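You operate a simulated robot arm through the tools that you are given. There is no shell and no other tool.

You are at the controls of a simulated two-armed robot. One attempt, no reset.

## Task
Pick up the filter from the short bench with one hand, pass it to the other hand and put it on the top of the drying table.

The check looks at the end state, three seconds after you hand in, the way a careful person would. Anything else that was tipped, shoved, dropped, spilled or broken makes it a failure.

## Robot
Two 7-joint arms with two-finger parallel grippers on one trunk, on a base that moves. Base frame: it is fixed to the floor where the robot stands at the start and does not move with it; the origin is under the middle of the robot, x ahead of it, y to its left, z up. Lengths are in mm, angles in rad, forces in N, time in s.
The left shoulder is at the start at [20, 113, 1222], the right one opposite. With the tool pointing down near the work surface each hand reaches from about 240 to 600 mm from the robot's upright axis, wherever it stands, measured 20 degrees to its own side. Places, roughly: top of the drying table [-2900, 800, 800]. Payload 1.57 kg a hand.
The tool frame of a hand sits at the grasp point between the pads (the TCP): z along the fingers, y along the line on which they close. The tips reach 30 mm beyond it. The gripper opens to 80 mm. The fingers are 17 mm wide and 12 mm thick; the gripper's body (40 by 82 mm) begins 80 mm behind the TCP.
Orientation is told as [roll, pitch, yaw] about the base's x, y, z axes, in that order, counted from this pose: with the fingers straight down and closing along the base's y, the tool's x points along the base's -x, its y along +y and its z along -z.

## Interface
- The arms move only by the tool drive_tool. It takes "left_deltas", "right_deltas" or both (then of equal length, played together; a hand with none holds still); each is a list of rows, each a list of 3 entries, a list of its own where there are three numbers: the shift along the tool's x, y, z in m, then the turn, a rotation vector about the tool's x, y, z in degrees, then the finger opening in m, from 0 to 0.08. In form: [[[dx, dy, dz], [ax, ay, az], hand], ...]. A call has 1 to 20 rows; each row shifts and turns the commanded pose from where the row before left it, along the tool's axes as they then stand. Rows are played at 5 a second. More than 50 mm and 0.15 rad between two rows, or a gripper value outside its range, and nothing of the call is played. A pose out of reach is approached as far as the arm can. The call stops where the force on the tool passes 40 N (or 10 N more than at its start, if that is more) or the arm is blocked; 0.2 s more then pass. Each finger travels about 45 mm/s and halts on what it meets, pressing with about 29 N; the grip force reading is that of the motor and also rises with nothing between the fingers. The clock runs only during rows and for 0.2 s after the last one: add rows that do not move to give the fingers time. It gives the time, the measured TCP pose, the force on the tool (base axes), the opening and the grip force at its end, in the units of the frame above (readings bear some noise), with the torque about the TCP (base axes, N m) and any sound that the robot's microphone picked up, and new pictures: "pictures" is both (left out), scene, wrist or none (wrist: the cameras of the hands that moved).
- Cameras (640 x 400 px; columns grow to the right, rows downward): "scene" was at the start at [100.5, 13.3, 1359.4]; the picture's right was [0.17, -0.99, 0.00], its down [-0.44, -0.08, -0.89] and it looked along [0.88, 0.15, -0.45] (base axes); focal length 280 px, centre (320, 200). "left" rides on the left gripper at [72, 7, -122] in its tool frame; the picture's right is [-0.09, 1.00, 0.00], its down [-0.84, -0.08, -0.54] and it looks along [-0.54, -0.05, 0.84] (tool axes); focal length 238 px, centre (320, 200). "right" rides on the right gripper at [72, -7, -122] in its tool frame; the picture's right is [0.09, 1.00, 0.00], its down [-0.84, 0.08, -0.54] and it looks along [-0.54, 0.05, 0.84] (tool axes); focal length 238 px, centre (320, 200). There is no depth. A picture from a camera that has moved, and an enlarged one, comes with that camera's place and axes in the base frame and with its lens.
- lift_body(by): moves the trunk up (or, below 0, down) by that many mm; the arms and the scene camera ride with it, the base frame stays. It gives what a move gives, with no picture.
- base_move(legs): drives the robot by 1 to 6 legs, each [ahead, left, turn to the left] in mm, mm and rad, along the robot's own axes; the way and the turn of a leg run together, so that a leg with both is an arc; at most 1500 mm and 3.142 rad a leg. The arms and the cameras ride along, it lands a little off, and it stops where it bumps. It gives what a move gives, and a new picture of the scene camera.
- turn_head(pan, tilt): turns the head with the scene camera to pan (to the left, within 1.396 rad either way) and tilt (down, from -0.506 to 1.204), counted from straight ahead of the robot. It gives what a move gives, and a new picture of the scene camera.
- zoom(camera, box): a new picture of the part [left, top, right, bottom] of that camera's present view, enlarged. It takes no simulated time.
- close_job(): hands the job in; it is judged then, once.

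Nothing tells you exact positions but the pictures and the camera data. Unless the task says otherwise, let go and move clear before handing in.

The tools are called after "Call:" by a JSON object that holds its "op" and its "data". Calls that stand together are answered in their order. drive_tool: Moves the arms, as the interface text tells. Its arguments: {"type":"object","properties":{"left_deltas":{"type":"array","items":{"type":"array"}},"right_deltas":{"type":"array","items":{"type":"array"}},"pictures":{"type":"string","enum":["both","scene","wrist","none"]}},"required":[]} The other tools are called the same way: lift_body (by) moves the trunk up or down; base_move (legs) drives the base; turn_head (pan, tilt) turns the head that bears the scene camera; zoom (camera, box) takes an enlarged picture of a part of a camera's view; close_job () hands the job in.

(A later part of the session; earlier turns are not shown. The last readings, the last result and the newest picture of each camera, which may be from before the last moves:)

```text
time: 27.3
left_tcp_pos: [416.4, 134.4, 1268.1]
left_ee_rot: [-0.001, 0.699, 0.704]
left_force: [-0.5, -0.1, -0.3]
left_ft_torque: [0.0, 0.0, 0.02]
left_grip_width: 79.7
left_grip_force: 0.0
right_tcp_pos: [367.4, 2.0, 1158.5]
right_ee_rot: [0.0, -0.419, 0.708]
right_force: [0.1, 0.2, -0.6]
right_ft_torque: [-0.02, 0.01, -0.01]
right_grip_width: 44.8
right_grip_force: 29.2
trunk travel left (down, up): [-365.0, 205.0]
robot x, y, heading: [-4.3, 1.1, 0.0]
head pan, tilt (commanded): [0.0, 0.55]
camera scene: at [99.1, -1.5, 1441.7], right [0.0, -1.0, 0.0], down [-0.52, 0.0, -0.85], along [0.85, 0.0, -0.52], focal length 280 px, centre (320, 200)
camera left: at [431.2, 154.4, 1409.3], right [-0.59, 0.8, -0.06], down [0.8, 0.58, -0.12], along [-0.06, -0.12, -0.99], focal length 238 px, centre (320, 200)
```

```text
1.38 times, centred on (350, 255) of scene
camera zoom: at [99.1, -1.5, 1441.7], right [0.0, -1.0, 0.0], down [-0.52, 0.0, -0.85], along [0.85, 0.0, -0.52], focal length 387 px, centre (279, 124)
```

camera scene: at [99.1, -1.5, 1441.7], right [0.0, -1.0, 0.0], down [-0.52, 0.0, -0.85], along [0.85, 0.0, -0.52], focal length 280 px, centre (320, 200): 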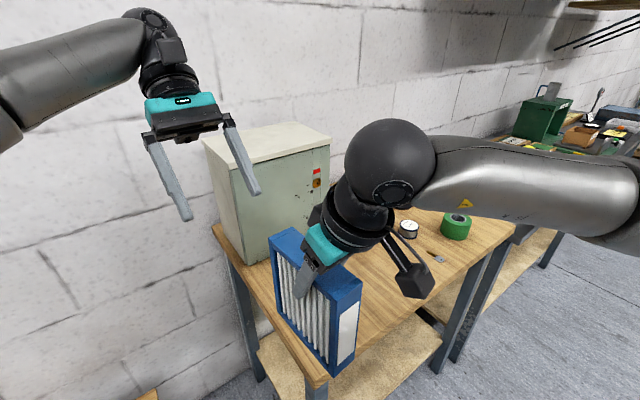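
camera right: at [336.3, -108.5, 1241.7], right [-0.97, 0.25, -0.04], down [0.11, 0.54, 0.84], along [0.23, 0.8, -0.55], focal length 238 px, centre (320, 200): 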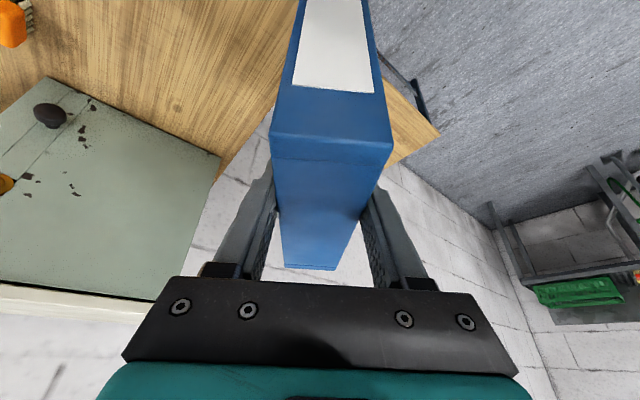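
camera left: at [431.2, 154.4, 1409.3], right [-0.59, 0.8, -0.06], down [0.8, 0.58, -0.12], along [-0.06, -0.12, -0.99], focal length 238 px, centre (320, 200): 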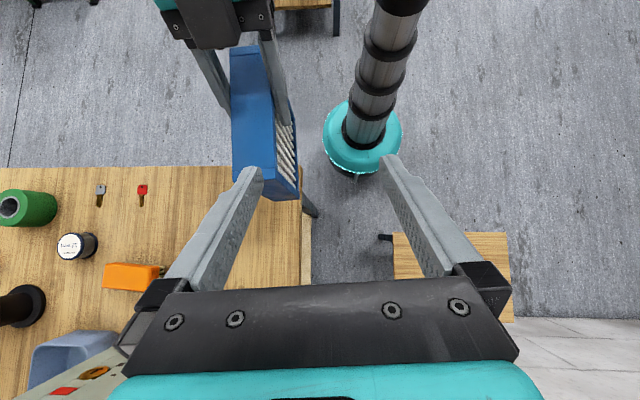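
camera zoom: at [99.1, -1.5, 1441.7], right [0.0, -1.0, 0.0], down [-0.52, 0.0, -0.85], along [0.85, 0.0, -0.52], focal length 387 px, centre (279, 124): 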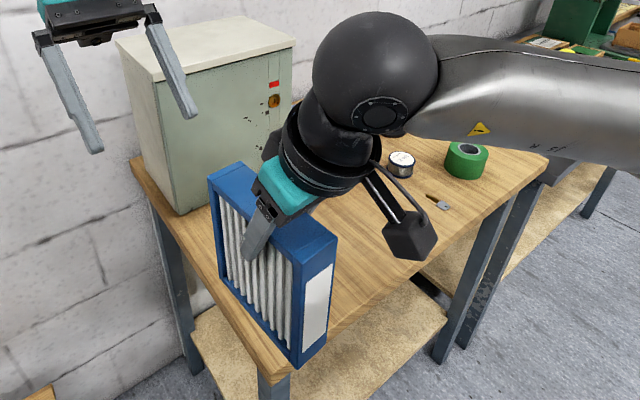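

The held filter's line agrees within ~1 mm between cameras. To leave room between the two sets of fingertips, I'll take it about 48 mm out from the filter's centre. I'm moving to 80 mm back from that grasp point.

Call:
{"op": "drive_tool", "data": {"left_deltas": [[[-0.00753, -0.02373, 0.01217], [0, 0, 0], 0.08], [[-0.00753, -0.02373, 0.01217], [0, 0, 0], 0.08], [[-0.00753, -0.02373, 0.01217], [0, 0, 0], 0.08], [[0, 0, 0], [0, 0, 0], 0.08], [[0, 0, 0], [0, 0, 0], 0.08]], "pictures": "both"}}

Call:
{"op": "zoom", "data": {"camera": "left", "box": [200, 0, 440, 260]}}

```text
time: 28.5
left_tcp_pos: [457.0, 76.1, 1225.4]
left_ee_rot: [0.0, 0.698, 0.704]
left_force: [0.4, 0.6, -0.1]
left_ft_torque: [0.0, -0.01, -0.01]
left_grip_width: 80.0
left_grip_force: 0.0
right_tcp_pos: [369.7, 0.7, 1159.1]
right_ee_rot: [0.002, -0.419, 0.703]
right_force: [0.1, -1.0, -1.4]
right_ft_torque: [0.01, 0.02, 0.0]
right_grip_width: 44.5
right_grip_force: 29.3
trunk travel left (down, up): [-365.0, 205.0]
robot x, y, heading: [-2.1, 1.1, 0.001]
head pan, tilt (commanded): [0.0, 0.55]
camera scene: at [99.9, -2.5, 1441.6], right [0.0, -1.0, 0.0], down [-0.52, 0.0, -0.85], along [0.85, 0.0, -0.52], focal length 280 px, centre (320, 200)
camera left: at [472.2, 96.3, 1366.2], right [-0.59, 0.81, -0.06], down [0.8, 0.58, -0.12], along [-0.07, -0.12, -0.99], focal length 238 px, centre (320, 200)
```

scene: 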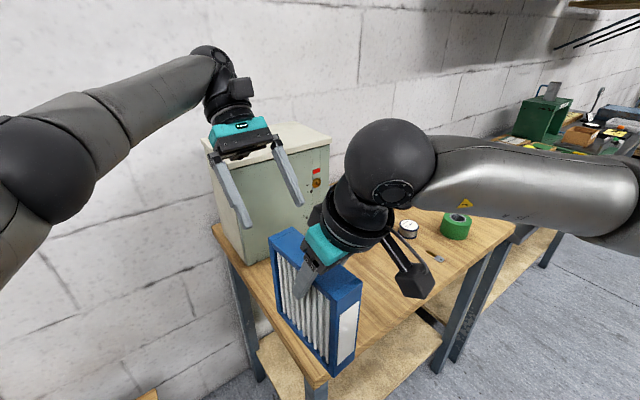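
left: 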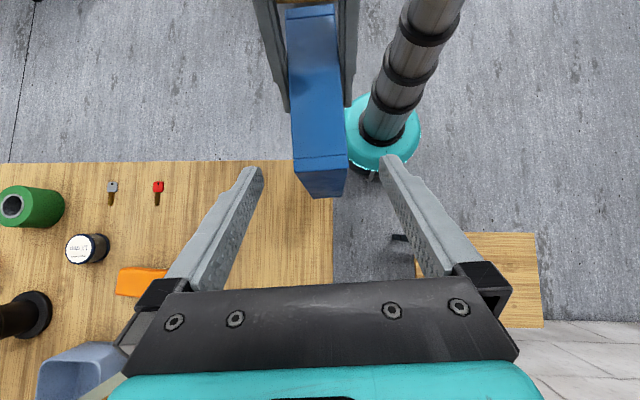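

```text
1.54 times, centred on (320, 130) of left
camera zoom: at [472.2, 96.3, 1366.2], right [-0.59, 0.81, -0.06], down [0.8, 0.58, -0.12], along [-0.07, -0.12, -0.99], focal length 367 px, centre (320, 308)
```

zoom: 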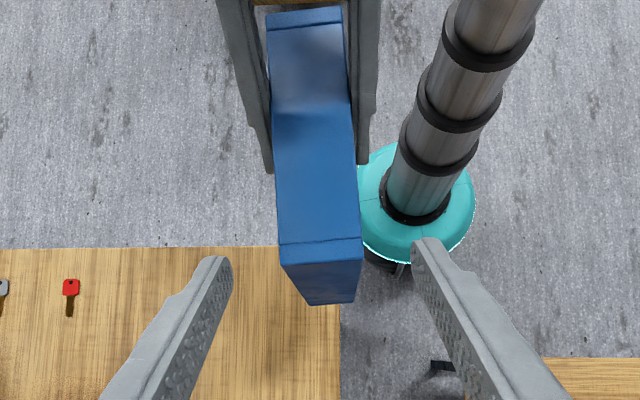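

The left fingers are lined up about 2 mm off the filter's centreline, which I'll correct. I'm advancing 50 mm of the 80 mm and checking clearance between the two hands.

Call:
{"op": "drive_tool", "data": {"left_deltas": [[[0, -0.0016, 0.02], [0, 0, 0], 0.08], [[0, 0, 0.02], [0, 0, 0], 0.08], [[0, 0, 0.01], [0, 0, 0], 0.08], [[0, 0, 0], [0, 0, 0], 0.08]], "pictures": "both"}}

Call:
{"op": "zoom", "data": {"camera": "scene", "box": [200, 60, 440, 380]}}

```text
time: 29.5
left_tcp_pos: [434.2, 54.9, 1188.4]
left_ee_rot: [0.0, 0.697, 0.703]
left_force: [0.4, 0.4, -0.3]
left_ft_torque: [0.01, 0.0, 0.01]
left_grip_width: 80.0
left_grip_force: 0.0
right_tcp_pos: [369.6, 1.5, 1159.1]
right_ee_rot: [-0.001, -0.419, 0.705]
right_force: [0.2, 0.4, -2.1]
right_ft_torque: [-0.01, 0.02, 0.01]
right_grip_width: 44.7
right_grip_force: 28.6
trunk travel left (down, up): [-365.0, 205.0]
robot x, y, heading: [-1.1, -1.4, 0.004]
head pan, tilt (commanded): [0.0, 0.55]
camera scene: at [99.7, -2.2, 1441.6], right [0.0, -1.0, 0.0], down [-0.52, 0.0, -0.85], along [0.85, 0.0, -0.52], focal length 280 px, centre (320, 200)
camera left: at [449.7, 74.6, 1329.3], right [-0.59, 0.8, -0.06], down [0.8, 0.58, -0.12], along [-0.06, -0.12, -0.99], focal length 238 px, centre (320, 200)
```

scene: 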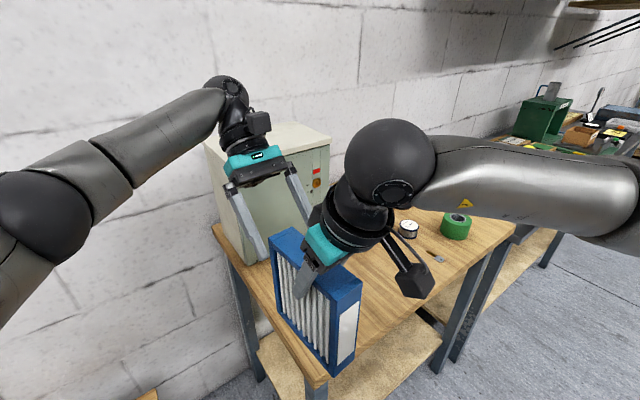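
left: 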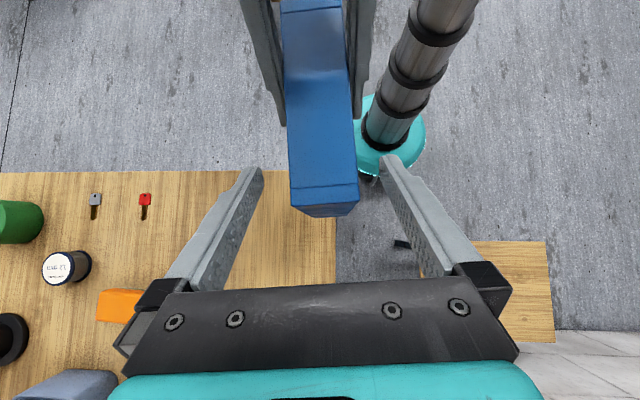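

```text
1.25 times, centred on (320, 220) of scene
camera zoom: at [99.7, -2.2, 1441.6], right [0.0, -1.0, 0.0], down [-0.52, 0.0, -0.85], along [0.85, 0.0, -0.52], focal length 351 px, centre (320, 175)
```

zoom: 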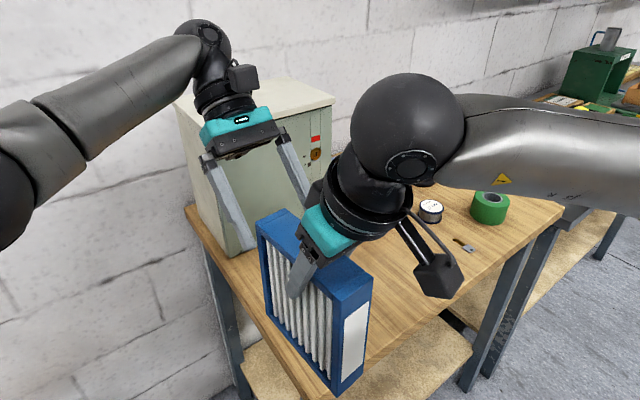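

There is plenty of room between the hands (over 100 mm at the wrists). I'm advancing the last 30 mm and closing the left fingers on the frame.

Call:
{"op": "drive_tool", "data": {"left_deltas": [[[0, 0, 0.015], [0, 0, 0], 0.08], [[0, 0, 0.015], [0, 0, 0], 0.08], [[0, 0, 0], [0, 0, 0], 0.08], [[0, 0, 0], [0, 0, 0], 0.06], [[0, 0, 0], [0, 0, 0], 0.05], [[0, 0, 0], [0, 0, 0], 0.04], [[0, 0, 0], [0, 0, 0], 0.02], [[0, 0, 0], [0, 0, 0], 0.02]], "pictures": "both"}}

Call:
{"op": "zoom", "data": {"camera": "scene", "box": [200, 60, 440, 380]}}

```text
time: 31.3
left_tcp_pos: [421.1, 42.0, 1165.3]
left_ee_rot: [0.003, 0.699, 0.702]
left_force: [-8.0, 10.8, 0.6]
left_ft_torque: [0.01, 0.03, -0.33]
left_grip_width: 44.7
left_grip_force: 28.8
right_tcp_pos: [370.4, -0.3, 1158.7]
right_ee_rot: [-0.001, -0.418, 0.703]
right_force: [8.7, -10.9, -1.5]
right_ft_torque: [0.09, 0.09, -0.62]
right_grip_width: 44.6
right_grip_force: 28.5
trunk travel left (down, up): [-365.0, 205.0]
robot x, y, heading: [1.1, -0.1, 0.001]
head pan, tilt (commanded): [0.0, 0.55]
camera scene: at [99.7, -2.2, 1441.6], right [0.0, -1.0, 0.0], down [-0.52, 0.0, -0.85], along [0.85, 0.0, -0.52], focal length 280 px, centre (320, 200)
camera left: at [435.6, 62.3, 1305.3], right [-0.59, 0.81, -0.06], down [0.81, 0.58, -0.12], along [-0.07, -0.12, -0.99], focal length 238 px, centre (320, 200)
```

scene: 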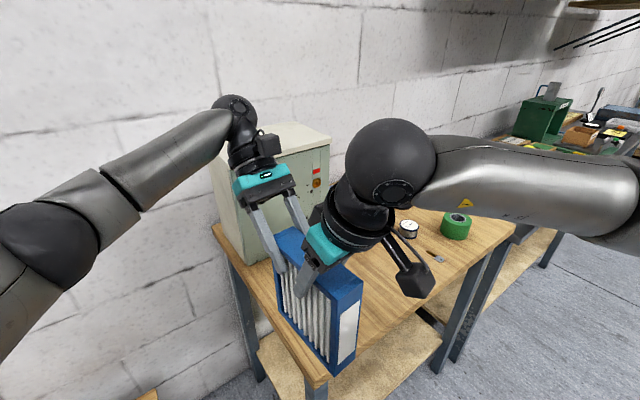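
left: 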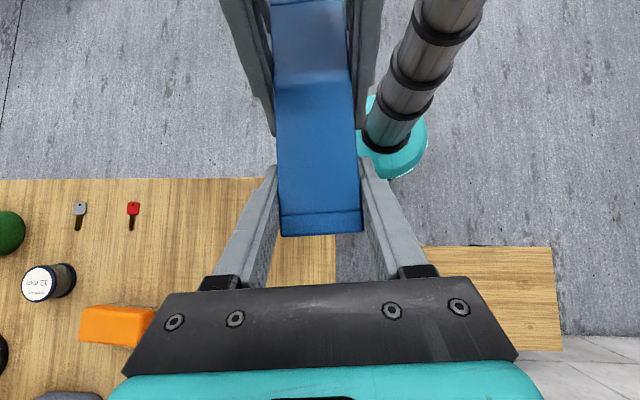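

```text
1.25 times, centred on (320, 220) of scene
camera zoom: at [99.7, -2.2, 1441.6], right [0.0, -1.0, 0.0], down [-0.52, 0.0, -0.85], along [0.85, 0.0, -0.52], focal length 351 px, centre (320, 175)
```

zoom: 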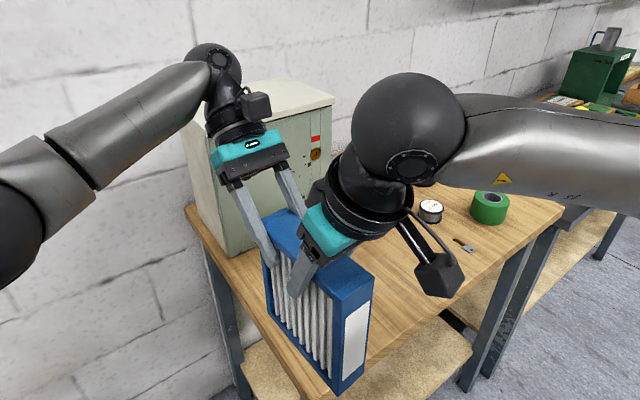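

Both hands now hold the filter (44.7 mm opening, 29 N), with a mild sideways strain of about 13 N between the arms. I'll ease the left hand slightly to relax it before the right lets go.

Call:
{"op": "drive_tool", "data": {"left_deltas": [[[0, 0.001, 0], [0, 0, 0], 0.02], [[0, 0, 0], [0, 0, 0], 0.02]], "pictures": "none"}}

```text
time: 31.9
left_tcp_pos: [419.5, 43.8, 1165.2]
left_ee_rot: [0.003, 0.698, 0.704]
left_force: [-8.5, 12.6, 0.1]
left_ft_torque: [0.15, 0.09, -0.25]
left_grip_width: 44.6
left_grip_force: 29.0
right_tcp_pos: [368.8, 0.9, 1157.8]
right_ee_rot: [-0.001, -0.418, 0.706]
right_force: [7.1, -12.3, -0.2]
right_ft_torque: [-0.03, -0.14, -0.64]
right_grip_width: 44.9
right_grip_force: 29.2
trunk travel left (down, up): [-365.0, 205.0]
robot x, y, heading: [-1.8, 1.6, 0.002]
head pan, tilt (commanded): [0.0, 0.55]
```

Call:
{"op": "drive_tool", "data": {"left_deltas": [[[0, -0.002, 0], [0, 0, 0], 0.02], [[0, 0, 0], [0, 0, 0], 0.02], [[0, 0, 0], [0, 0, 0], 0.02]], "pictures": "none"}}

```text
time: 32.7
left_tcp_pos: [419.9, 40.9, 1164.7]
left_ee_rot: [0.008, 0.699, 0.705]
left_force: [-7.6, 18.1, -2.7]
left_ft_torque: [-0.2, -0.04, -0.69]
left_grip_width: 44.8
left_grip_force: 28.5
right_tcp_pos: [370.4, -0.3, 1158.6]
right_ee_rot: [-0.001, -0.418, 0.702]
right_force: [8.5, -17.8, 2.6]
right_ft_torque: [0.43, -0.05, -0.61]
right_grip_width: 44.9
right_grip_force: 28.9
trunk travel left (down, up): [-365.0, 205.0]
robot x, y, heading: [2.3, -0.1, -0.0]
head pan, tilt (commanded): [0.0, 0.55]
```

The strain eases in the +y' direction, so I'll shift the left hand that way by 3 mm and read it again.

Call:
{"op": "drive_tool", "data": {"left_deltas": [[[0, 0.002, 0], [0, 0, 0], 0.02], [[0, 0.0015, 0], [0, 0, 0], 0.02], [[0, 0, 0], [0, 0, 0], 0.02], [[0, 0, 0], [0, 0, 0], 0.02]], "pictures": "none"}}

```text
time: 33.7
left_tcp_pos: [419.2, 43.9, 1165.3]
left_ee_rot: [0.0, 0.7, 0.704]
left_force: [2.1, 12.7, -6.9]
left_ft_torque: [0.58, 0.12, -0.45]
left_grip_width: 44.8
left_grip_force: 28.6
right_tcp_pos: [368.7, 1.1, 1158.9]
right_ee_rot: [-0.002, -0.42, 0.709]
right_force: [-1.3, -12.9, 7.4]
right_ft_torque: [-0.18, -0.52, -0.14]
right_grip_width: 44.7
right_grip_force: 29.1
trunk travel left (down, up): [-365.0, 205.0]
robot x, y, heading: [-1.6, -0.0, 0.002]
head pan, tilt (commanded): [0.0, 0.55]
```

The remaining strain is small and the left grip is firm at 29 N. I'm opening the right hand in place to complete the handover.

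Call:
{"op": "drive_tool", "data": {"right_deltas": [[[0, 0, 0], [0, 0, 0], 0.05], [[0, 0, 0], [0, 0, 0], 0.06], [[0, 0, 0], [0, 0, 0], 0.08], [[0, 0, 0], [0, 0, 0], 0.08], [[0, 0, 0], [0, 0, 0], 0.08]], "left_deltas": [[[0, 0, 0], [0, 0, 0], 0.02], [[0, 0, 0], [0, 0, 0], 0.02], [[0, 0, 0], [0, 0, 0], 0.02], [[0, 0, 0], [0, 0, 0], 0.02], [[0, 0, 0], [0, 0, 0], 0.02]], "pictures": "both"}}

Call:
{"op": "zoom", "data": {"camera": "scene", "box": [200, 60, 440, 380]}}

```text
time: 34.9
left_tcp_pos: [418.6, 43.0, 1166.2]
left_ee_rot: [0.0, 0.698, 0.704]
left_force: [-0.5, -0.1, -1.3]
left_ft_torque: [0.02, -0.05, 0.02]
left_grip_width: 44.6
left_grip_force: 29.6
right_tcp_pos: [369.5, 1.5, 1159.0]
right_ee_rot: [0.001, -0.419, 0.706]
right_force: [0.6, 0.2, -0.4]
right_ft_torque: [0.04, 0.0, 0.0]
right_grip_width: 79.9
right_grip_force: 0.1
trunk travel left (down, up): [-365.0, 205.0]
robot x, y, heading: [-0.9, -0.5, -0.002]
head pan, tilt (commanded): [0.0, 0.55]
camera scene: at [99.7, -2.2, 1441.6], right [0.0, -1.0, 0.0], down [-0.52, 0.0, -0.85], along [0.85, 0.0, -0.52], focal length 280 px, centre (320, 200)
camera right: at [285.4, -77.8, 1242.1], right [-0.71, 0.7, -0.04], down [0.36, 0.41, 0.84], along [0.6, 0.58, -0.55], focal length 238 px, centre (320, 200)
camera left: at [433.7, 63.6, 1305.9], right [-0.59, 0.81, -0.06], down [0.8, 0.58, -0.12], along [-0.07, -0.12, -0.99], focal length 238 px, centre (320, 200)
```

scene: 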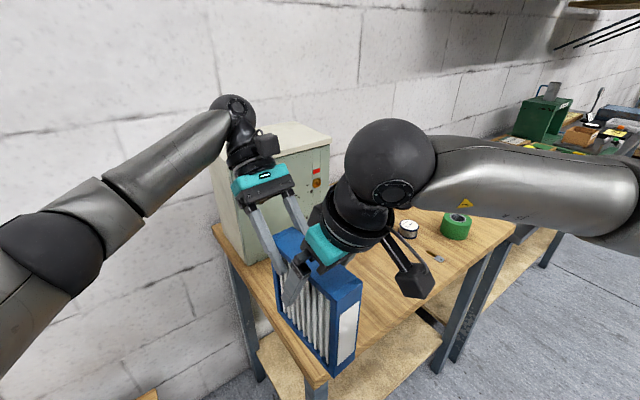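
right: 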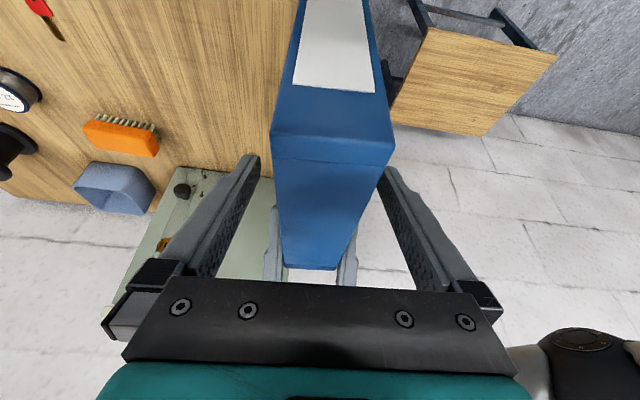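
left: 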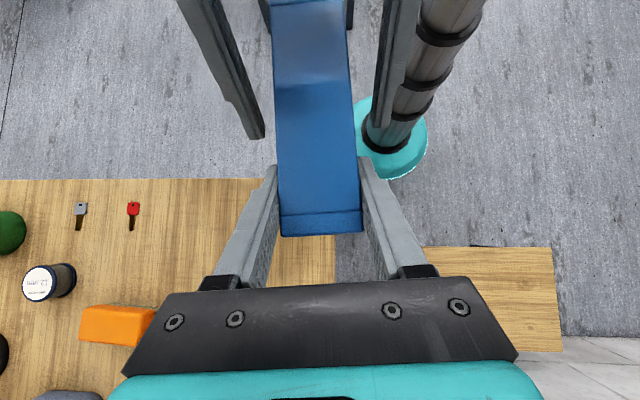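

```text
1.25 times, centred on (320, 220) of scene
camera zoom: at [99.7, -2.2, 1441.6], right [0.0, -1.0, 0.0], down [-0.52, 0.0, -0.85], along [0.85, 0.0, -0.52], focal length 351 px, centre (320, 175)
```

zoom: 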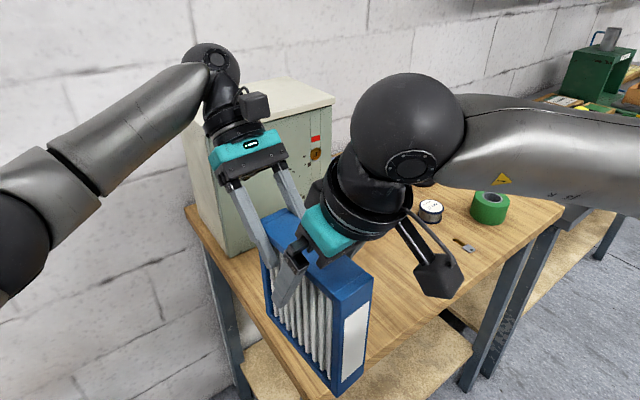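

The left hand alone now holds the filter, still level, with the right fingers fully open. I'm withdrawing the right hand up along its own axis and then off to the right.

Call:
{"op": "drive_tool", "data": {"right_deltas": [[[0, 0, -0.03], [0, 0, 0], 0.08], [[0, 0, -0.03], [0, 0, 0], 0.08], [[0, 0, -0.03], [0, 0, 0], 0.08], [[0, 0, -0.03], [0, 0, 0], 0.08], [[0.0222, -0.0286, -0.0099], [0, 0, 0], 0.08], [[0.0222, -0.0286, -0.0099], [0, 0, 0], 0.08], [[0.0222, -0.0286, -0.0099], [0, 0, 0], 0.08], [[0.0222, -0.0286, -0.0099], [0, 0, 0], 0.08], [[0, 0, 0], [0, 0, 0], 0.08]], "pictures": "both"}}

Call:
{"op": "zoom", "data": {"camera": "scene", "box": [200, 100, 440, 400]}}

```text
time: 36.9
left_tcp_pos: [418.1, 43.7, 1166.3]
left_ee_rot: [0.0, 0.701, 0.703]
left_force: [-1.0, -0.2, -1.0]
left_ft_torque: [0.05, -0.04, -0.02]
left_grip_width: 44.7
left_grip_force: 28.7
right_tcp_pos: [331.2, -180.3, 1270.5]
right_ee_rot: [-0.001, -0.42, 0.706]
right_force: [0.0, -0.2, -1.2]
right_ft_torque: [0.0, -0.01, -0.01]
right_grip_width: 80.1
right_grip_force: 0.0
trunk travel left (down, up): [-365.0, 205.0]
robot x, y, heading: [-1.4, -1.8, 0.002]
head pan, tilt (commanded): [0.0, 0.55]
camera scene: at [100.0, -1.8, 1441.6], right [0.0, -1.0, 0.0], down [-0.52, 0.0, -0.85], along [0.85, 0.0, -0.52], focal length 280 px, centre (320, 200)
camera right: at [247.5, -259.0, 1353.0], right [-0.71, 0.7, -0.04], down [0.36, 0.41, 0.84], along [0.6, 0.58, -0.55], focal length 238 px, centre (320, 200)
```

scene: 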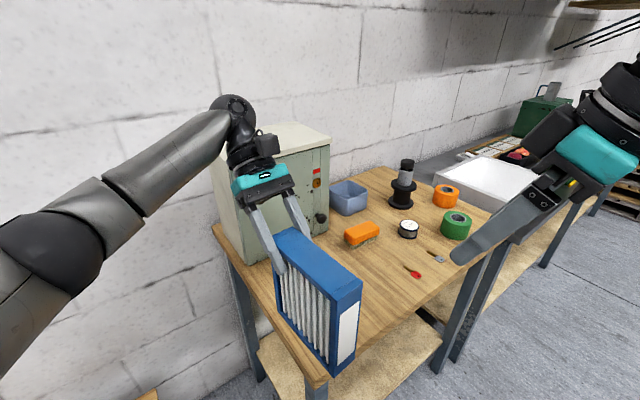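
right: 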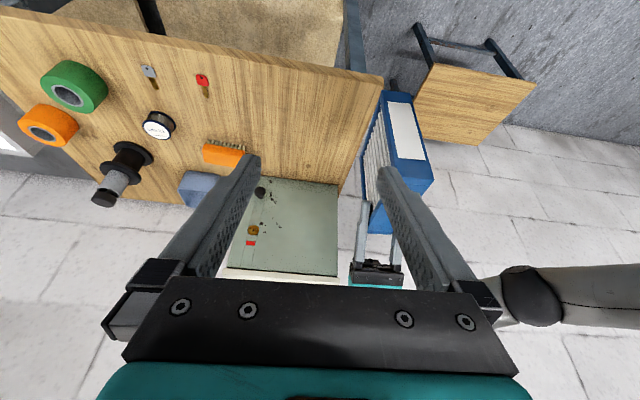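

```text
1.33 times, centred on (320, 250) of scene
camera zoom: at [100.0, -1.8, 1441.6], right [0.0, -1.0, 0.0], down [-0.52, 0.0, -0.85], along [0.85, 0.0, -0.52], focal length 374 px, centre (320, 133)
```

zoom: 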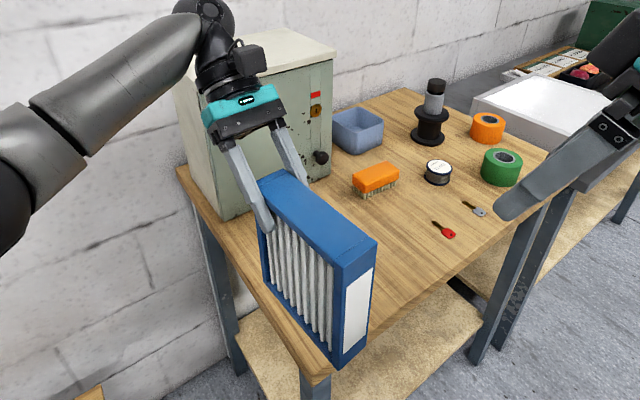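

The handover is complete: the filter hangs level in the left hand, and nothing on the bench has moved. Next I turn left in place to look toward the drying table before driving.

Call:
{"op": "base_move", "data": {"legs": [[0, 0, 0.9]]}}

Call:
{"op": "turn_head", "data": {"pan": 1.3, "tilt": 0.35}}

```text
time: 39.5
left_tcp_pos: [231.5, 351.2, 1166.5]
left_ee_rot: [0.0, 0.697, 1.587]
left_force: [0.1, 0.8, -1.8]
left_ft_torque: [0.05, -0.03, 0.0]
left_grip_width: 44.6
left_grip_force: 29.4
right_tcp_pos: [349.6, 141.1, 1269.6]
right_ee_rot: [0.0, -0.42, 1.591]
right_force: [0.1, 0.0, 0.0]
right_ft_torque: [0.03, -0.04, 0.0]
right_grip_width: 80.2
right_grip_force: 0.0
trunk travel left (down, up): [-365.0, 205.0]
robot x, y, heading: [-3.3, 1.8, 0.887]
head pan, tilt (commanded): [0.0, 0.55]
camera scene: at [63.1, 75.2, 1441.6], right [0.77, -0.63, 0.0], down [-0.33, -0.4, -0.85], along [0.54, 0.66, -0.52], focal length 280 px, centre (320, 200)
```

scene: 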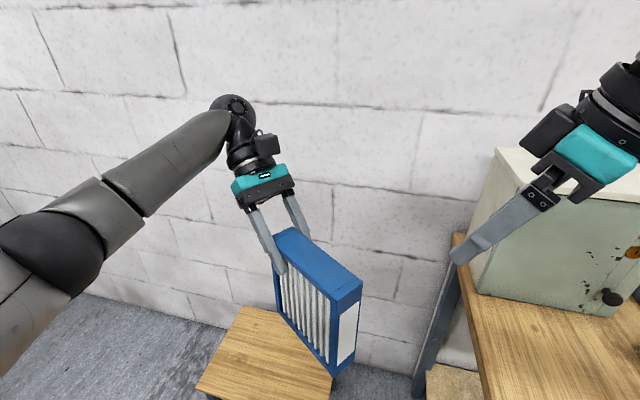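

```text
time: 41.0
left_tcp_pos: [232.0, 351.5, 1165.8]
left_ee_rot: [-0.001, 0.698, 1.587]
left_force: [0.8, 0.3, -1.4]
left_ft_torque: [0.06, 0.02, 0.01]
left_grip_width: 44.7
left_grip_force: 29.1
right_tcp_pos: [347.1, 141.8, 1270.1]
right_ee_rot: [0.0, -0.418, 1.59]
right_force: [-0.9, 0.0, 0.2]
right_ft_torque: [0.02, 0.0, -0.03]
right_grip_width: 79.9
right_grip_force: 0.0
trunk travel left (down, up): [-365.0, 205.0]
robot x, y, heading: [0.9, -1.0, 0.883]
head pan, tilt (commanded): [1.3, 0.351]
camera scene: at [-47.3, 81.8, 1459.9], right [0.82, 0.57, 0.0], down [0.2, -0.28, -0.94], along [-0.54, 0.77, -0.34], focal length 280 px, centre (320, 200)
```

scene: 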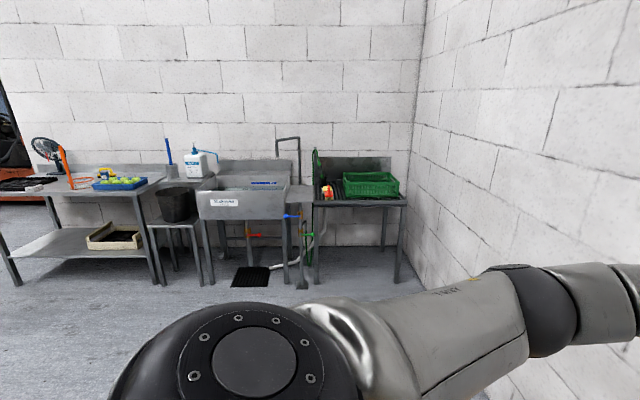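

The metal table with a fan, an orange item and a blue tray, left of the sink, matches the drying table's given place (-2900, 800). Its front edge faces me at a heading of about 2.2 rad, so I'll turn to that heading and look at the route.

Call:
{"op": "base_move", "data": {"legs": [[0, 0, 1.32]]}}

Call:
{"op": "turn_head", "data": {"pan": 0.55, "tilt": 0.4}}

Call:
{"op": "turn_head", "data": {"pan": 1.39, "tilt": 0.4}}

```text
time: 44.7
left_tcp_pos: [-285.8, 307.5, 1165.0]
left_ee_rot: [-0.001, 0.696, 2.921]
left_force: [-0.5, -0.1, -1.3]
left_ft_torque: [0.01, 0.07, 0.0]
left_grip_width: 44.6
left_grip_force: 29.4
right_tcp_pos: [-56.5, 372.0, 1269.6]
right_ee_rot: [0.0, -0.419, 2.924]
right_force: [-0.2, 0.0, 0.2]
right_ft_torque: [-0.01, 0.01, -0.03]
right_grip_width: 80.0
right_grip_force: 0.0
trunk travel left (down, up): [-365.0, 205.0]
robot x, y, heading: [0.5, -3.5, 2.219]
head pan, tilt (commanded): [1.3, 0.351]
camera scene: at [-93.0, -28.5, 1459.9], right [-0.37, 0.93, 0.0], down [0.32, 0.13, -0.94], along [-0.87, -0.35, -0.34], focal length 280 px, centre (320, 200)
```

scene: 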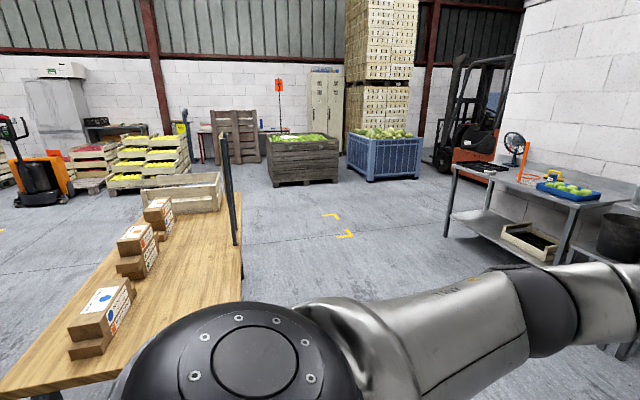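

```text
time: 45.8
left_tcp_pos: [-288.4, 308.7, 1165.9]
left_ee_rot: [-0.002, 0.698, 2.922]
left_force: [-0.4, -0.6, -1.4]
left_ft_torque: [0.06, 0.07, -0.03]
left_grip_width: 44.7
left_grip_force: 29.3
right_tcp_pos: [-57.6, 372.7, 1270.5]
right_ee_rot: [-0.001, -0.418, 2.924]
right_force: [0.1, 0.3, 0.8]
right_ft_torque: [-0.03, 0.02, 0.01]
right_grip_width: 80.1
right_grip_force: 0.2
trunk travel left (down, up): [-365.0, 205.0]
robot x, y, heading: [-2.4, -2.3, 2.219]
head pan, tilt (commanded): [0.55, 0.4]
camera scene: at [-92.6, 39.6, 1455.3], right [0.36, 0.93, 0.0], down [0.36, -0.14, -0.92], along [-0.86, 0.34, -0.39], focal length 280 px, centre (320, 200)
```

scene: 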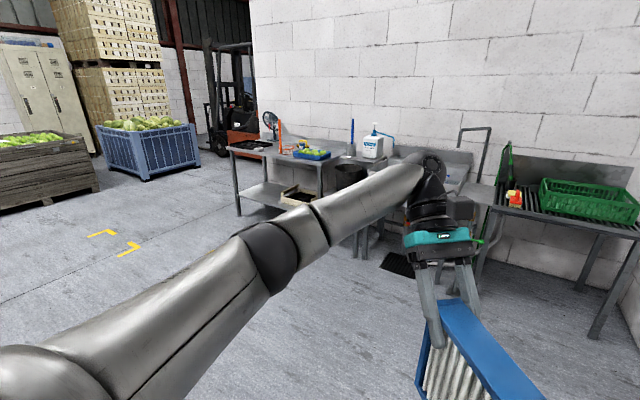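

```text
time: 47.0
left_tcp_pos: [-287.8, 308.1, 1166.4]
left_ee_rot: [0.001, 0.699, 2.922]
left_force: [-1.1, -0.1, -1.1]
left_ft_torque: [-0.03, 0.05, -0.04]
left_grip_width: 44.8
left_grip_force: 29.4
right_tcp_pos: [-57.4, 372.5, 1270.6]
right_ee_rot: [-0.001, -0.419, 2.925]
right_force: [0.7, -0.3, -0.1]
right_ft_torque: [-0.02, 0.02, 0.03]
right_grip_width: 80.1
right_grip_force: 0.1
trunk travel left (down, up): [-365.0, 205.0]
robot x, y, heading: [-0.9, 2.3, 2.22]
head pan, tilt (commanded): [1.389, 0.4]
camera scene: at [-89.1, -35.7, 1455.3], right [-0.45, 0.89, 0.0], down [0.35, 0.17, -0.92], along [-0.82, -0.41, -0.39], focal length 280 px, centre (320, 200)
```

scene: 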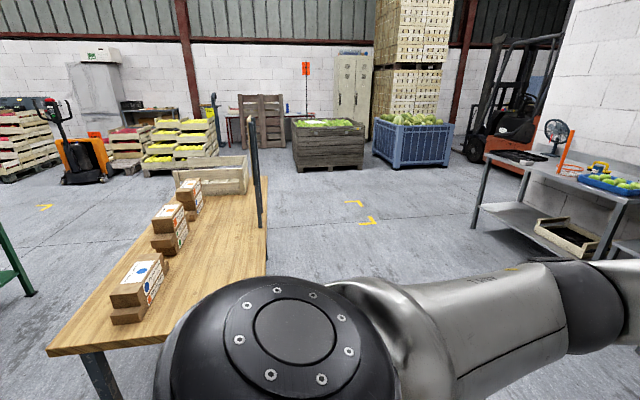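

The floor between the box table and the sink wall is an open aisle about 2 m wide. I'll drive ahead 950 mm into its middle, then sidestep left toward the drying table, watching the picture.

Call:
{"op": "base_move", "data": {"legs": [[950, 0, 0]]}}

Call:
{"op": "turn_head", "data": {"pan": 0.9, "tilt": 0.5}}

```text
time: 52.0
left_tcp_pos: [-864.0, 1071.7, 1165.5]
left_ee_rot: [0.0, 0.7, 2.922]
left_force: [0.2, -0.4, -1.5]
left_ft_torque: [0.0, 0.09, 0.02]
left_grip_width: 44.7
left_grip_force: 29.4
right_tcp_pos: [-632.3, 1135.3, 1270.4]
right_ee_rot: [-0.001, -0.418, 2.923]
right_force: [0.2, 0.2, 0.0]
right_ft_torque: [-0.01, 0.01, -0.03]
right_grip_width: 80.1
right_grip_force: 0.1
trunk travel left (down, up): [-365.0, 205.0]
robot x, y, heading: [-576.9, 763.6, 2.215]
head pan, tilt (commanded): [1.389, 0.4]
camera scene: at [-665.4, 727.3, 1455.3], right [-0.45, 0.89, 0.0], down [0.35, 0.17, -0.92], along [-0.82, -0.41, -0.39], focal length 280 px, centre (320, 200)
```

scene: 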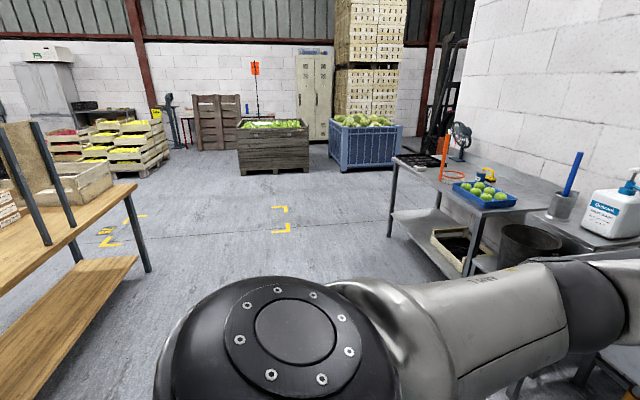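

```text
time: 52.9
left_tcp_pos: [-863.1, 1071.0, 1164.9]
left_ee_rot: [0.001, 0.699, 2.92]
left_force: [1.1, -0.1, -0.8]
left_ft_torque: [0.0, 0.09, 0.0]
left_grip_width: 44.7
left_grip_force: 28.8
right_tcp_pos: [-633.7, 1135.6, 1269.6]
right_ee_rot: [0.0, -0.42, 2.924]
right_force: [0.8, -0.2, 0.5]
right_ft_torque: [0.01, -0.01, -0.01]
right_grip_width: 79.9
right_grip_force: 0.1
trunk travel left (down, up): [-365.0, 205.0]
robot x, y, heading: [-576.8, 760.7, 2.213]
head pan, tilt (commanded): [0.901, 0.499]
camera scene: at [-673.4, 770.7, 1446.2], right [0.02, 1.0, 0.0], down [0.48, -0.01, -0.88], along [-0.88, 0.02, -0.48], focal length 280 px, centre (320, 200)
```

scene: 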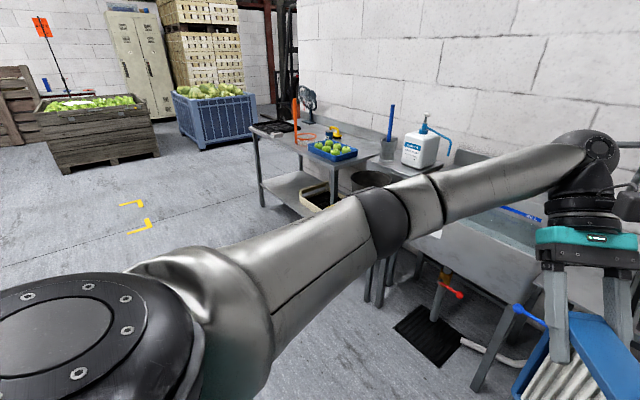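

The aisle is clear. I'm sidestepping left 1000 mm toward the drying table.

Call:
{"op": "base_move", "data": {"legs": [[0, 1000, 0]]}}

Call:
{"op": "turn_head", "data": {"pan": 0.6, "tilt": 0.5}}

```text
time: 58.1
left_tcp_pos: [-1659.4, 477.6, 1165.4]
left_ee_rot: [-0.001, 0.697, 2.911]
left_force: [-0.9, 0.2, -2.1]
left_ft_torque: [-0.01, 0.05, 0.01]
left_grip_width: 44.5
left_grip_force: 28.9
right_tcp_pos: [-1428.5, 539.5, 1269.3]
right_ee_rot: [0.001, -0.418, 2.913]
right_force: [0.8, 0.1, 0.0]
right_ft_torque: [0.01, 0.01, 0.0]
right_grip_width: 80.0
right_grip_force: 0.0
trunk travel left (down, up): [-365.0, 205.0]
robot x, y, heading: [-1371.5, 165.8, 2.207]
head pan, tilt (commanded): [0.901, 0.499]
camera scene: at [-1472.3, 175.3, 1446.2], right [0.03, 1.0, 0.0], down [0.48, -0.02, -0.88], along [-0.88, 0.03, -0.48], focal length 280 px, centre (320, 200)
```

scene: 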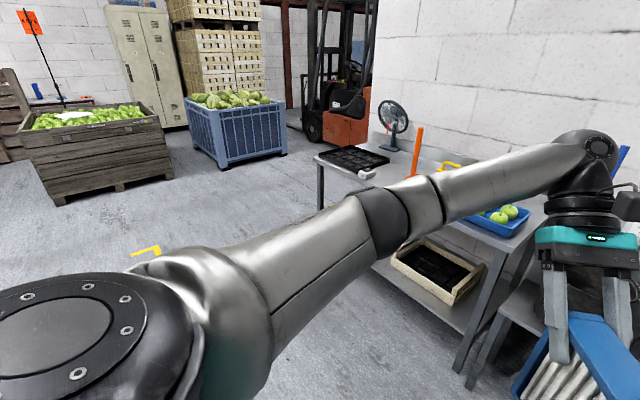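

```text
time: 58.9
left_tcp_pos: [-1658.9, 477.9, 1165.6]
left_ee_rot: [0.001, 0.698, 2.912]
left_force: [0.2, 0.8, -1.4]
left_ft_torque: [0.04, 0.05, -0.02]
left_grip_width: 44.6
left_grip_force: 28.8
right_tcp_pos: [-1426.7, 539.4, 1268.6]
right_ee_rot: [0.0, -0.42, 2.913]
right_force: [0.0, -0.2, 0.0]
right_ft_torque: [-0.02, 0.03, 0.02]
right_grip_width: 80.2
right_grip_force: 0.1
trunk travel left (down, up): [-365.0, 205.0]
robot x, y, heading: [-1376.5, 166.4, 2.205]
head pan, tilt (commanded): [0.6, 0.499]
camera scene: at [-1467.1, 202.2, 1446.2], right [0.33, 0.94, 0.0], down [0.45, -0.16, -0.88], along [-0.83, 0.29, -0.48], focal length 280 px, centre (320, 200)
```

scene: 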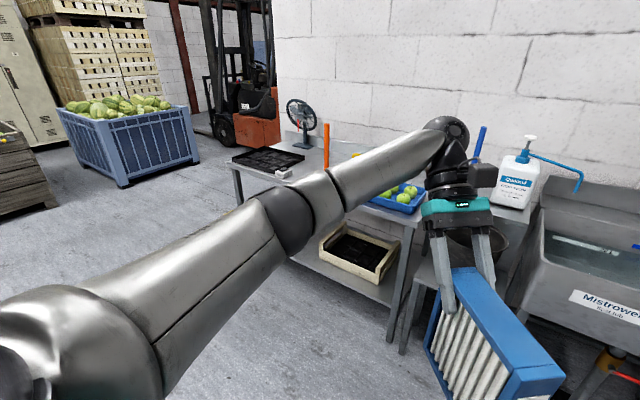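

The left arm hides part of the table top, but the tray, fan and a dark rack are visible. I'll sidestep another 650 mm so the table is straight ahead, then look at it squarely.

Call:
{"op": "base_move", "data": {"legs": [[0, 650, 0]]}}

Call:
{"op": "turn_head", "data": {"pan": -0.1, "tilt": 0.5}}

```text
time: 62.4
left_tcp_pos: [-2171.6, 98.2, 1165.6]
left_ee_rot: [0.0, 0.697, 2.911]
left_force: [-0.2, 0.1, -1.4]
left_ft_torque: [0.04, 0.04, -0.02]
left_grip_width: 44.6
left_grip_force: 29.0
right_tcp_pos: [-1941.4, 160.8, 1270.2]
right_ee_rot: [-0.001, -0.418, 2.914]
right_force: [-0.6, -0.1, 0.5]
right_ft_torque: [-0.01, -0.01, -0.04]
right_grip_width: 79.9
right_grip_force: 0.0
trunk travel left (down, up): [-365.0, 205.0]
robot x, y, heading: [-1885.7, -211.5, 2.209]
head pan, tilt (commanded): [0.6, 0.499]
camera scene: at [-1980.2, -177.1, 1446.2], right [0.33, 0.94, 0.0], down [0.45, -0.16, -0.88], along [-0.83, 0.29, -0.48], focal length 280 px, centre (320, 200)
```

scene: 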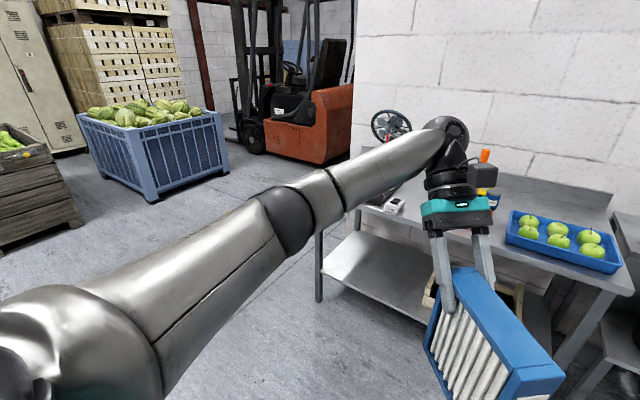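

```text
time: 63.5
left_tcp_pos: [-2172.0, 98.0, 1164.1]
left_ee_rot: [0.0, 0.698, 2.911]
left_force: [-0.6, 0.2, -1.0]
left_ft_torque: [0.01, 0.06, -0.02]
left_grip_width: 44.3
left_grip_force: 28.9
right_tcp_pos: [-1940.4, 161.1, 1268.2]
right_ee_rot: [0.001, -0.419, 2.911]
right_force: [-0.2, 0.1, -0.1]
right_ft_torque: [0.03, 0.0, 0.01]
right_grip_width: 79.8
right_grip_force: 0.0
trunk travel left (down, up): [-365.0, 205.0]
robot x, y, heading: [-1891.6, -212.7, 2.209]
head pan, tilt (commanded): [-0.099, 0.499]
camera scene: at [-1940.6, -128.5, 1446.2], right [0.86, 0.51, 0.0], down [0.25, -0.41, -0.88], along [-0.45, 0.75, -0.48], focal length 280 px, centre (320, 200)
```

scene: 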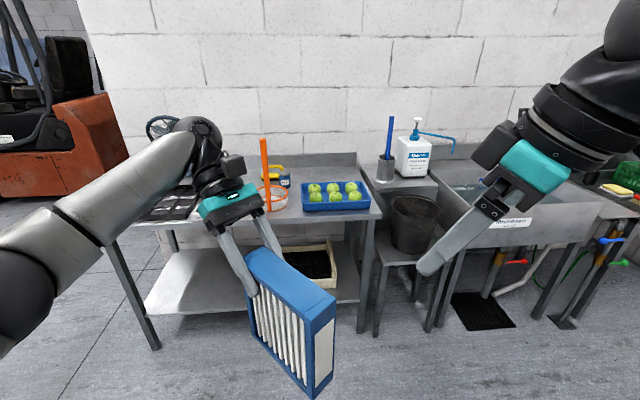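

The table is ahead-left: rack and fan on its left, an orange-handled item and small cans mid-back, a blue tray of apples on its right. The front-middle looks free; I'll zoom to check.

Call:
{"op": "zoom", "data": {"camera": "scene", "box": [90, 110, 390, 300]}}

Call:
{"op": "zoom", "data": {"camera": "left", "box": [0, 0, 640, 400]}}

Call:
{"op": "zoom", "data": {"camera": "right", "box": [0, 0, 640, 400]}}

```text
2.11 times, centred on (240, 205) of scene
camera zoom: at [-1940.6, -128.5, 1446.2], right [0.86, 0.51, 0.0], down [0.25, -0.41, -0.88], along [-0.45, 0.75, -0.48], focal length 590 px, centre (488, 190)
```

zoom: 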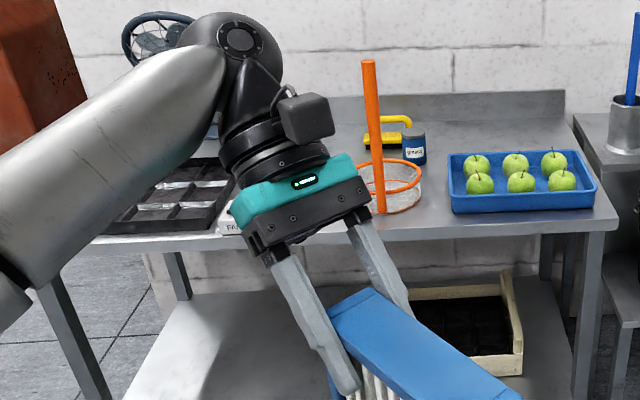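

```text
1.00 times, centred on (320, 200) of left (not enlarged: the box is as wide or as high as the picture)
camera zoom: at [-2194.9, 97.2, 1305.9], right [-0.3, -0.95, -0.06], down [-0.95, 0.3, -0.12], along [0.14, 0.02, -0.99], focal length 238 px, centre (320, 200)
```

zoom: 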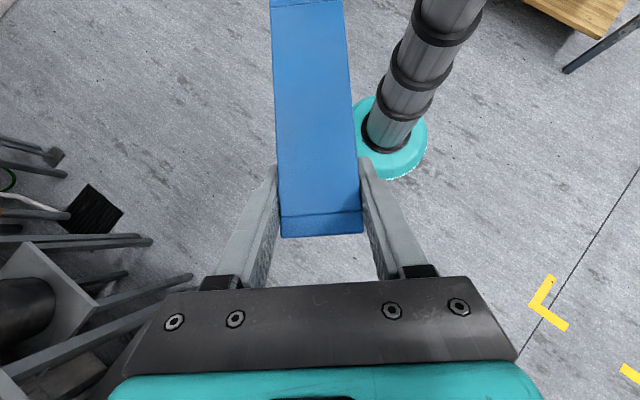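

```text
1.00 times, centred on (320, 200) of right (not enlarged: the box is as wide or as high as the picture)
camera zoom: at [-1827.2, 141.8, 1352.9], right [-0.14, -0.99, -0.04], down [-0.55, 0.05, 0.84], along [-0.82, 0.14, -0.55], focal length 238 px, centre (320, 200)
```

zoom: 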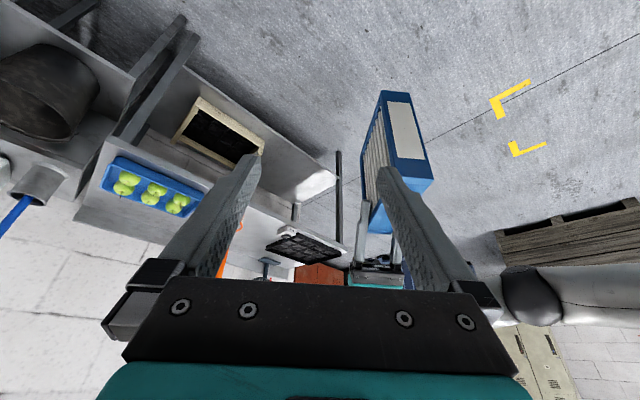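

The front-middle between the orange-handled strainer (l≈1690–1845 along the table) and the dark rack looks free, but my gripper hides part of it. First I'll tuck the right hand back so it can't touch the strainer, then drive closer to look.

Call:
{"op": "drive_tool", "data": {"right_deltas": [[[0.0335, -0.0059, -0.0215], [0, 0, 0], 0.08], [[0.0335, -0.0059, -0.0215], [0, 0, 0], 0.08], [[0.0335, -0.0059, -0.0215], [0, 0, 0], 0.08], [[0.0335, -0.0059, -0.0215], [0, 0, 0], 0.08], [[0.0335, -0.0059, -0.0215], [0, 0, 0], 0.08], [[0, 0, 0], [0, 0, 0], 0.08]], "pictures": "none"}}

Call:
{"op": "base_move", "data": {"legs": [[400, 250, 0]]}}

```text
time: 64.9
left_tcp_pos: [-2172.8, 99.3, 1165.3]
left_ee_rot: [0.001, 0.699, 2.91]
left_force: [0.6, 0.3, -1.9]
left_ft_torque: [-0.03, 0.06, 0.01]
left_grip_width: 44.3
left_grip_force: 29.4
right_tcp_pos: [-1824.0, 154.2, 1289.6]
right_ee_rot: [-0.011, -0.409, 2.899]
right_force: [-1.0, -0.2, -0.6]
right_ft_torque: [-0.01, -0.02, 0.04]
right_grip_width: 79.9
right_grip_force: 0.1
right hand out of reach, approached as far as the arm can: row 3, 4, 5
trunk travel left (down, up): [-365.0, 205.0]
robot x, y, heading: [-1886.8, -214.2, 2.208]
head pan, tilt (commanded): [-0.099, 0.499]
```

```text
time: 67.7
left_tcp_pos: [-2612.4, 278.6, 1164.6]
left_ee_rot: [0.001, 0.7, 2.914]
left_force: [-1.0, 0.3, -1.6]
left_ft_torque: [0.02, 0.05, 0.03]
left_grip_width: 44.6
left_grip_force: 28.9
right_tcp_pos: [-2264.3, 333.3, 1290.1]
right_ee_rot: [-0.011, -0.41, 2.898]
right_force: [-1.3, -0.1, 0.0]
right_ft_torque: [0.01, -0.03, 0.0]
right_grip_width: 79.9
right_grip_force: 0.0
trunk travel left (down, up): [-365.0, 205.0]
robot x, y, heading: [-2329.8, -33.9, 2.208]
head pan, tilt (commanded): [-0.099, 0.499]
camera scene: at [-2381.2, 51.3, 1446.1], right [0.86, 0.51, 0.0], down [0.25, -0.41, -0.88], along [-0.45, 0.75, -0.48], focal length 280 px, centre (320, 200)
```

scene: 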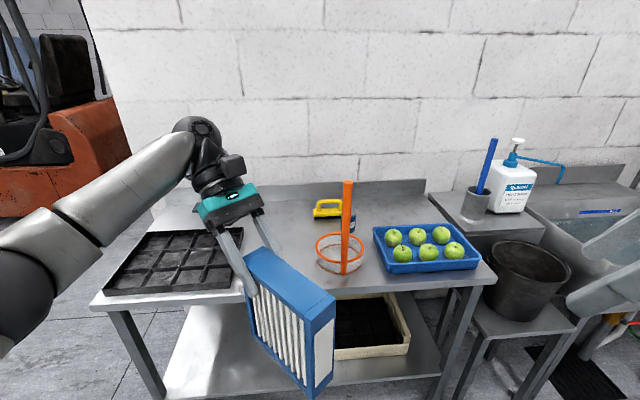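

Closer now: the strip of table between the black rack on the left and the strainer on the right appears empty. I'll zoom to measure that gap.

Call:
{"op": "zoom", "data": {"camera": "scene", "box": [80, 160, 500, 330]}}

Call:
{"op": "zoom", "data": {"camera": "right", "box": [0, 0, 640, 400]}}

Call:
{"op": "zoom", "data": {"camera": "left", "box": [0, 0, 640, 400]}}

```text
1.52 times, centred on (290, 245) of scene
camera zoom: at [-2381.2, 51.3, 1446.1], right [0.86, 0.51, 0.0], down [0.25, -0.41, -0.88], along [-0.45, 0.75, -0.48], focal length 427 px, centre (366, 131)
```

zoom: 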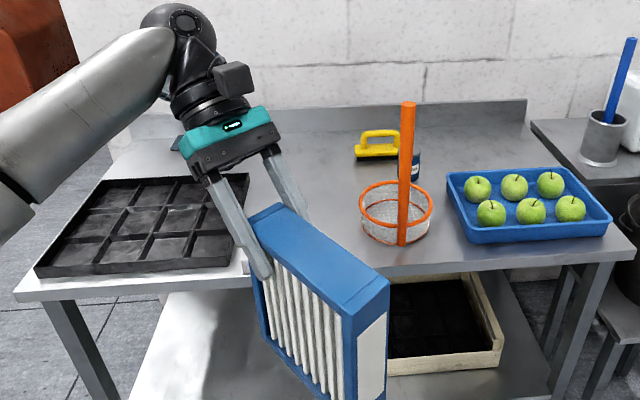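

```text
1.00 times, centred on (320, 200) of right (not enlarged: the box is as wide or as high as the picture)
camera zoom: at [-2152.1, 311.9, 1374.3], right [-0.16, -0.99, -0.05], down [-0.56, 0.05, 0.83], along [-0.82, 0.16, -0.56], focal length 238 px, centre (320, 200)
```

zoom: 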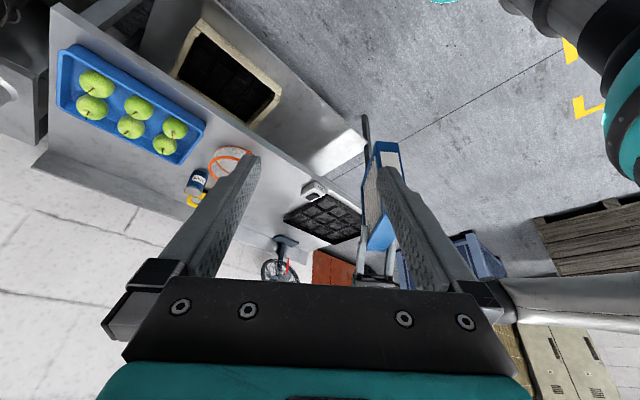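

```text
1.00 times, centred on (320, 200) of left (not enlarged: the box is as wide or as high as the picture)
camera zoom: at [-2635.8, 276.7, 1305.7], right [-0.3, -0.95, -0.06], down [-0.95, 0.3, -0.12], along [0.14, 0.02, -0.99], focal length 238 px, centre (320, 200)
```

zoom: 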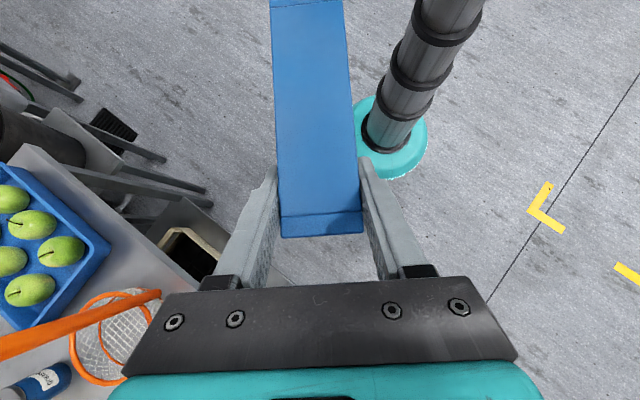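

The right wrist camera sees the gap from the side. I'll zoom there to see the white object next to the rack and the free area.

Call:
{"op": "zoom", "data": {"camera": "right", "box": [170, 120, 400, 290]}}

Call:
{"op": "zoom", "data": {"camera": "scene", "box": [200, 170, 400, 300]}}

```text
2.35 times, centred on (285, 205) of right
camera zoom: at [-2152.1, 311.9, 1374.3], right [-0.16, -0.99, -0.05], down [-0.56, 0.05, 0.83], along [-0.82, 0.16, -0.56], focal length 561 px, centre (402, 188)
```

zoom: 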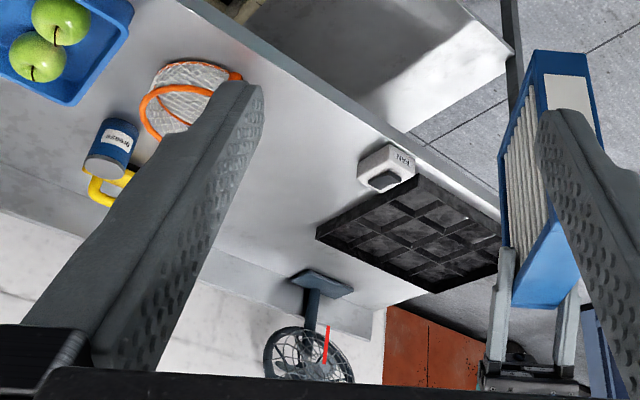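

```text
3.08 times, centred on (300, 235) of scene
camera zoom: at [-2381.2, 51.3, 1446.1], right [0.86, 0.51, 0.0], down [0.25, -0.41, -0.88], along [-0.45, 0.75, -0.48], focal length 863 px, centre (382, 92)
```

zoom: 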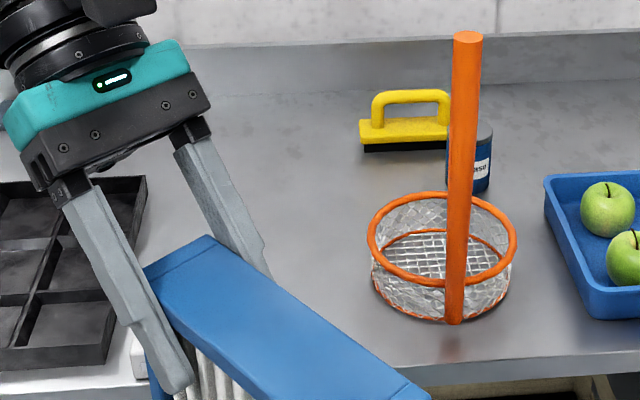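

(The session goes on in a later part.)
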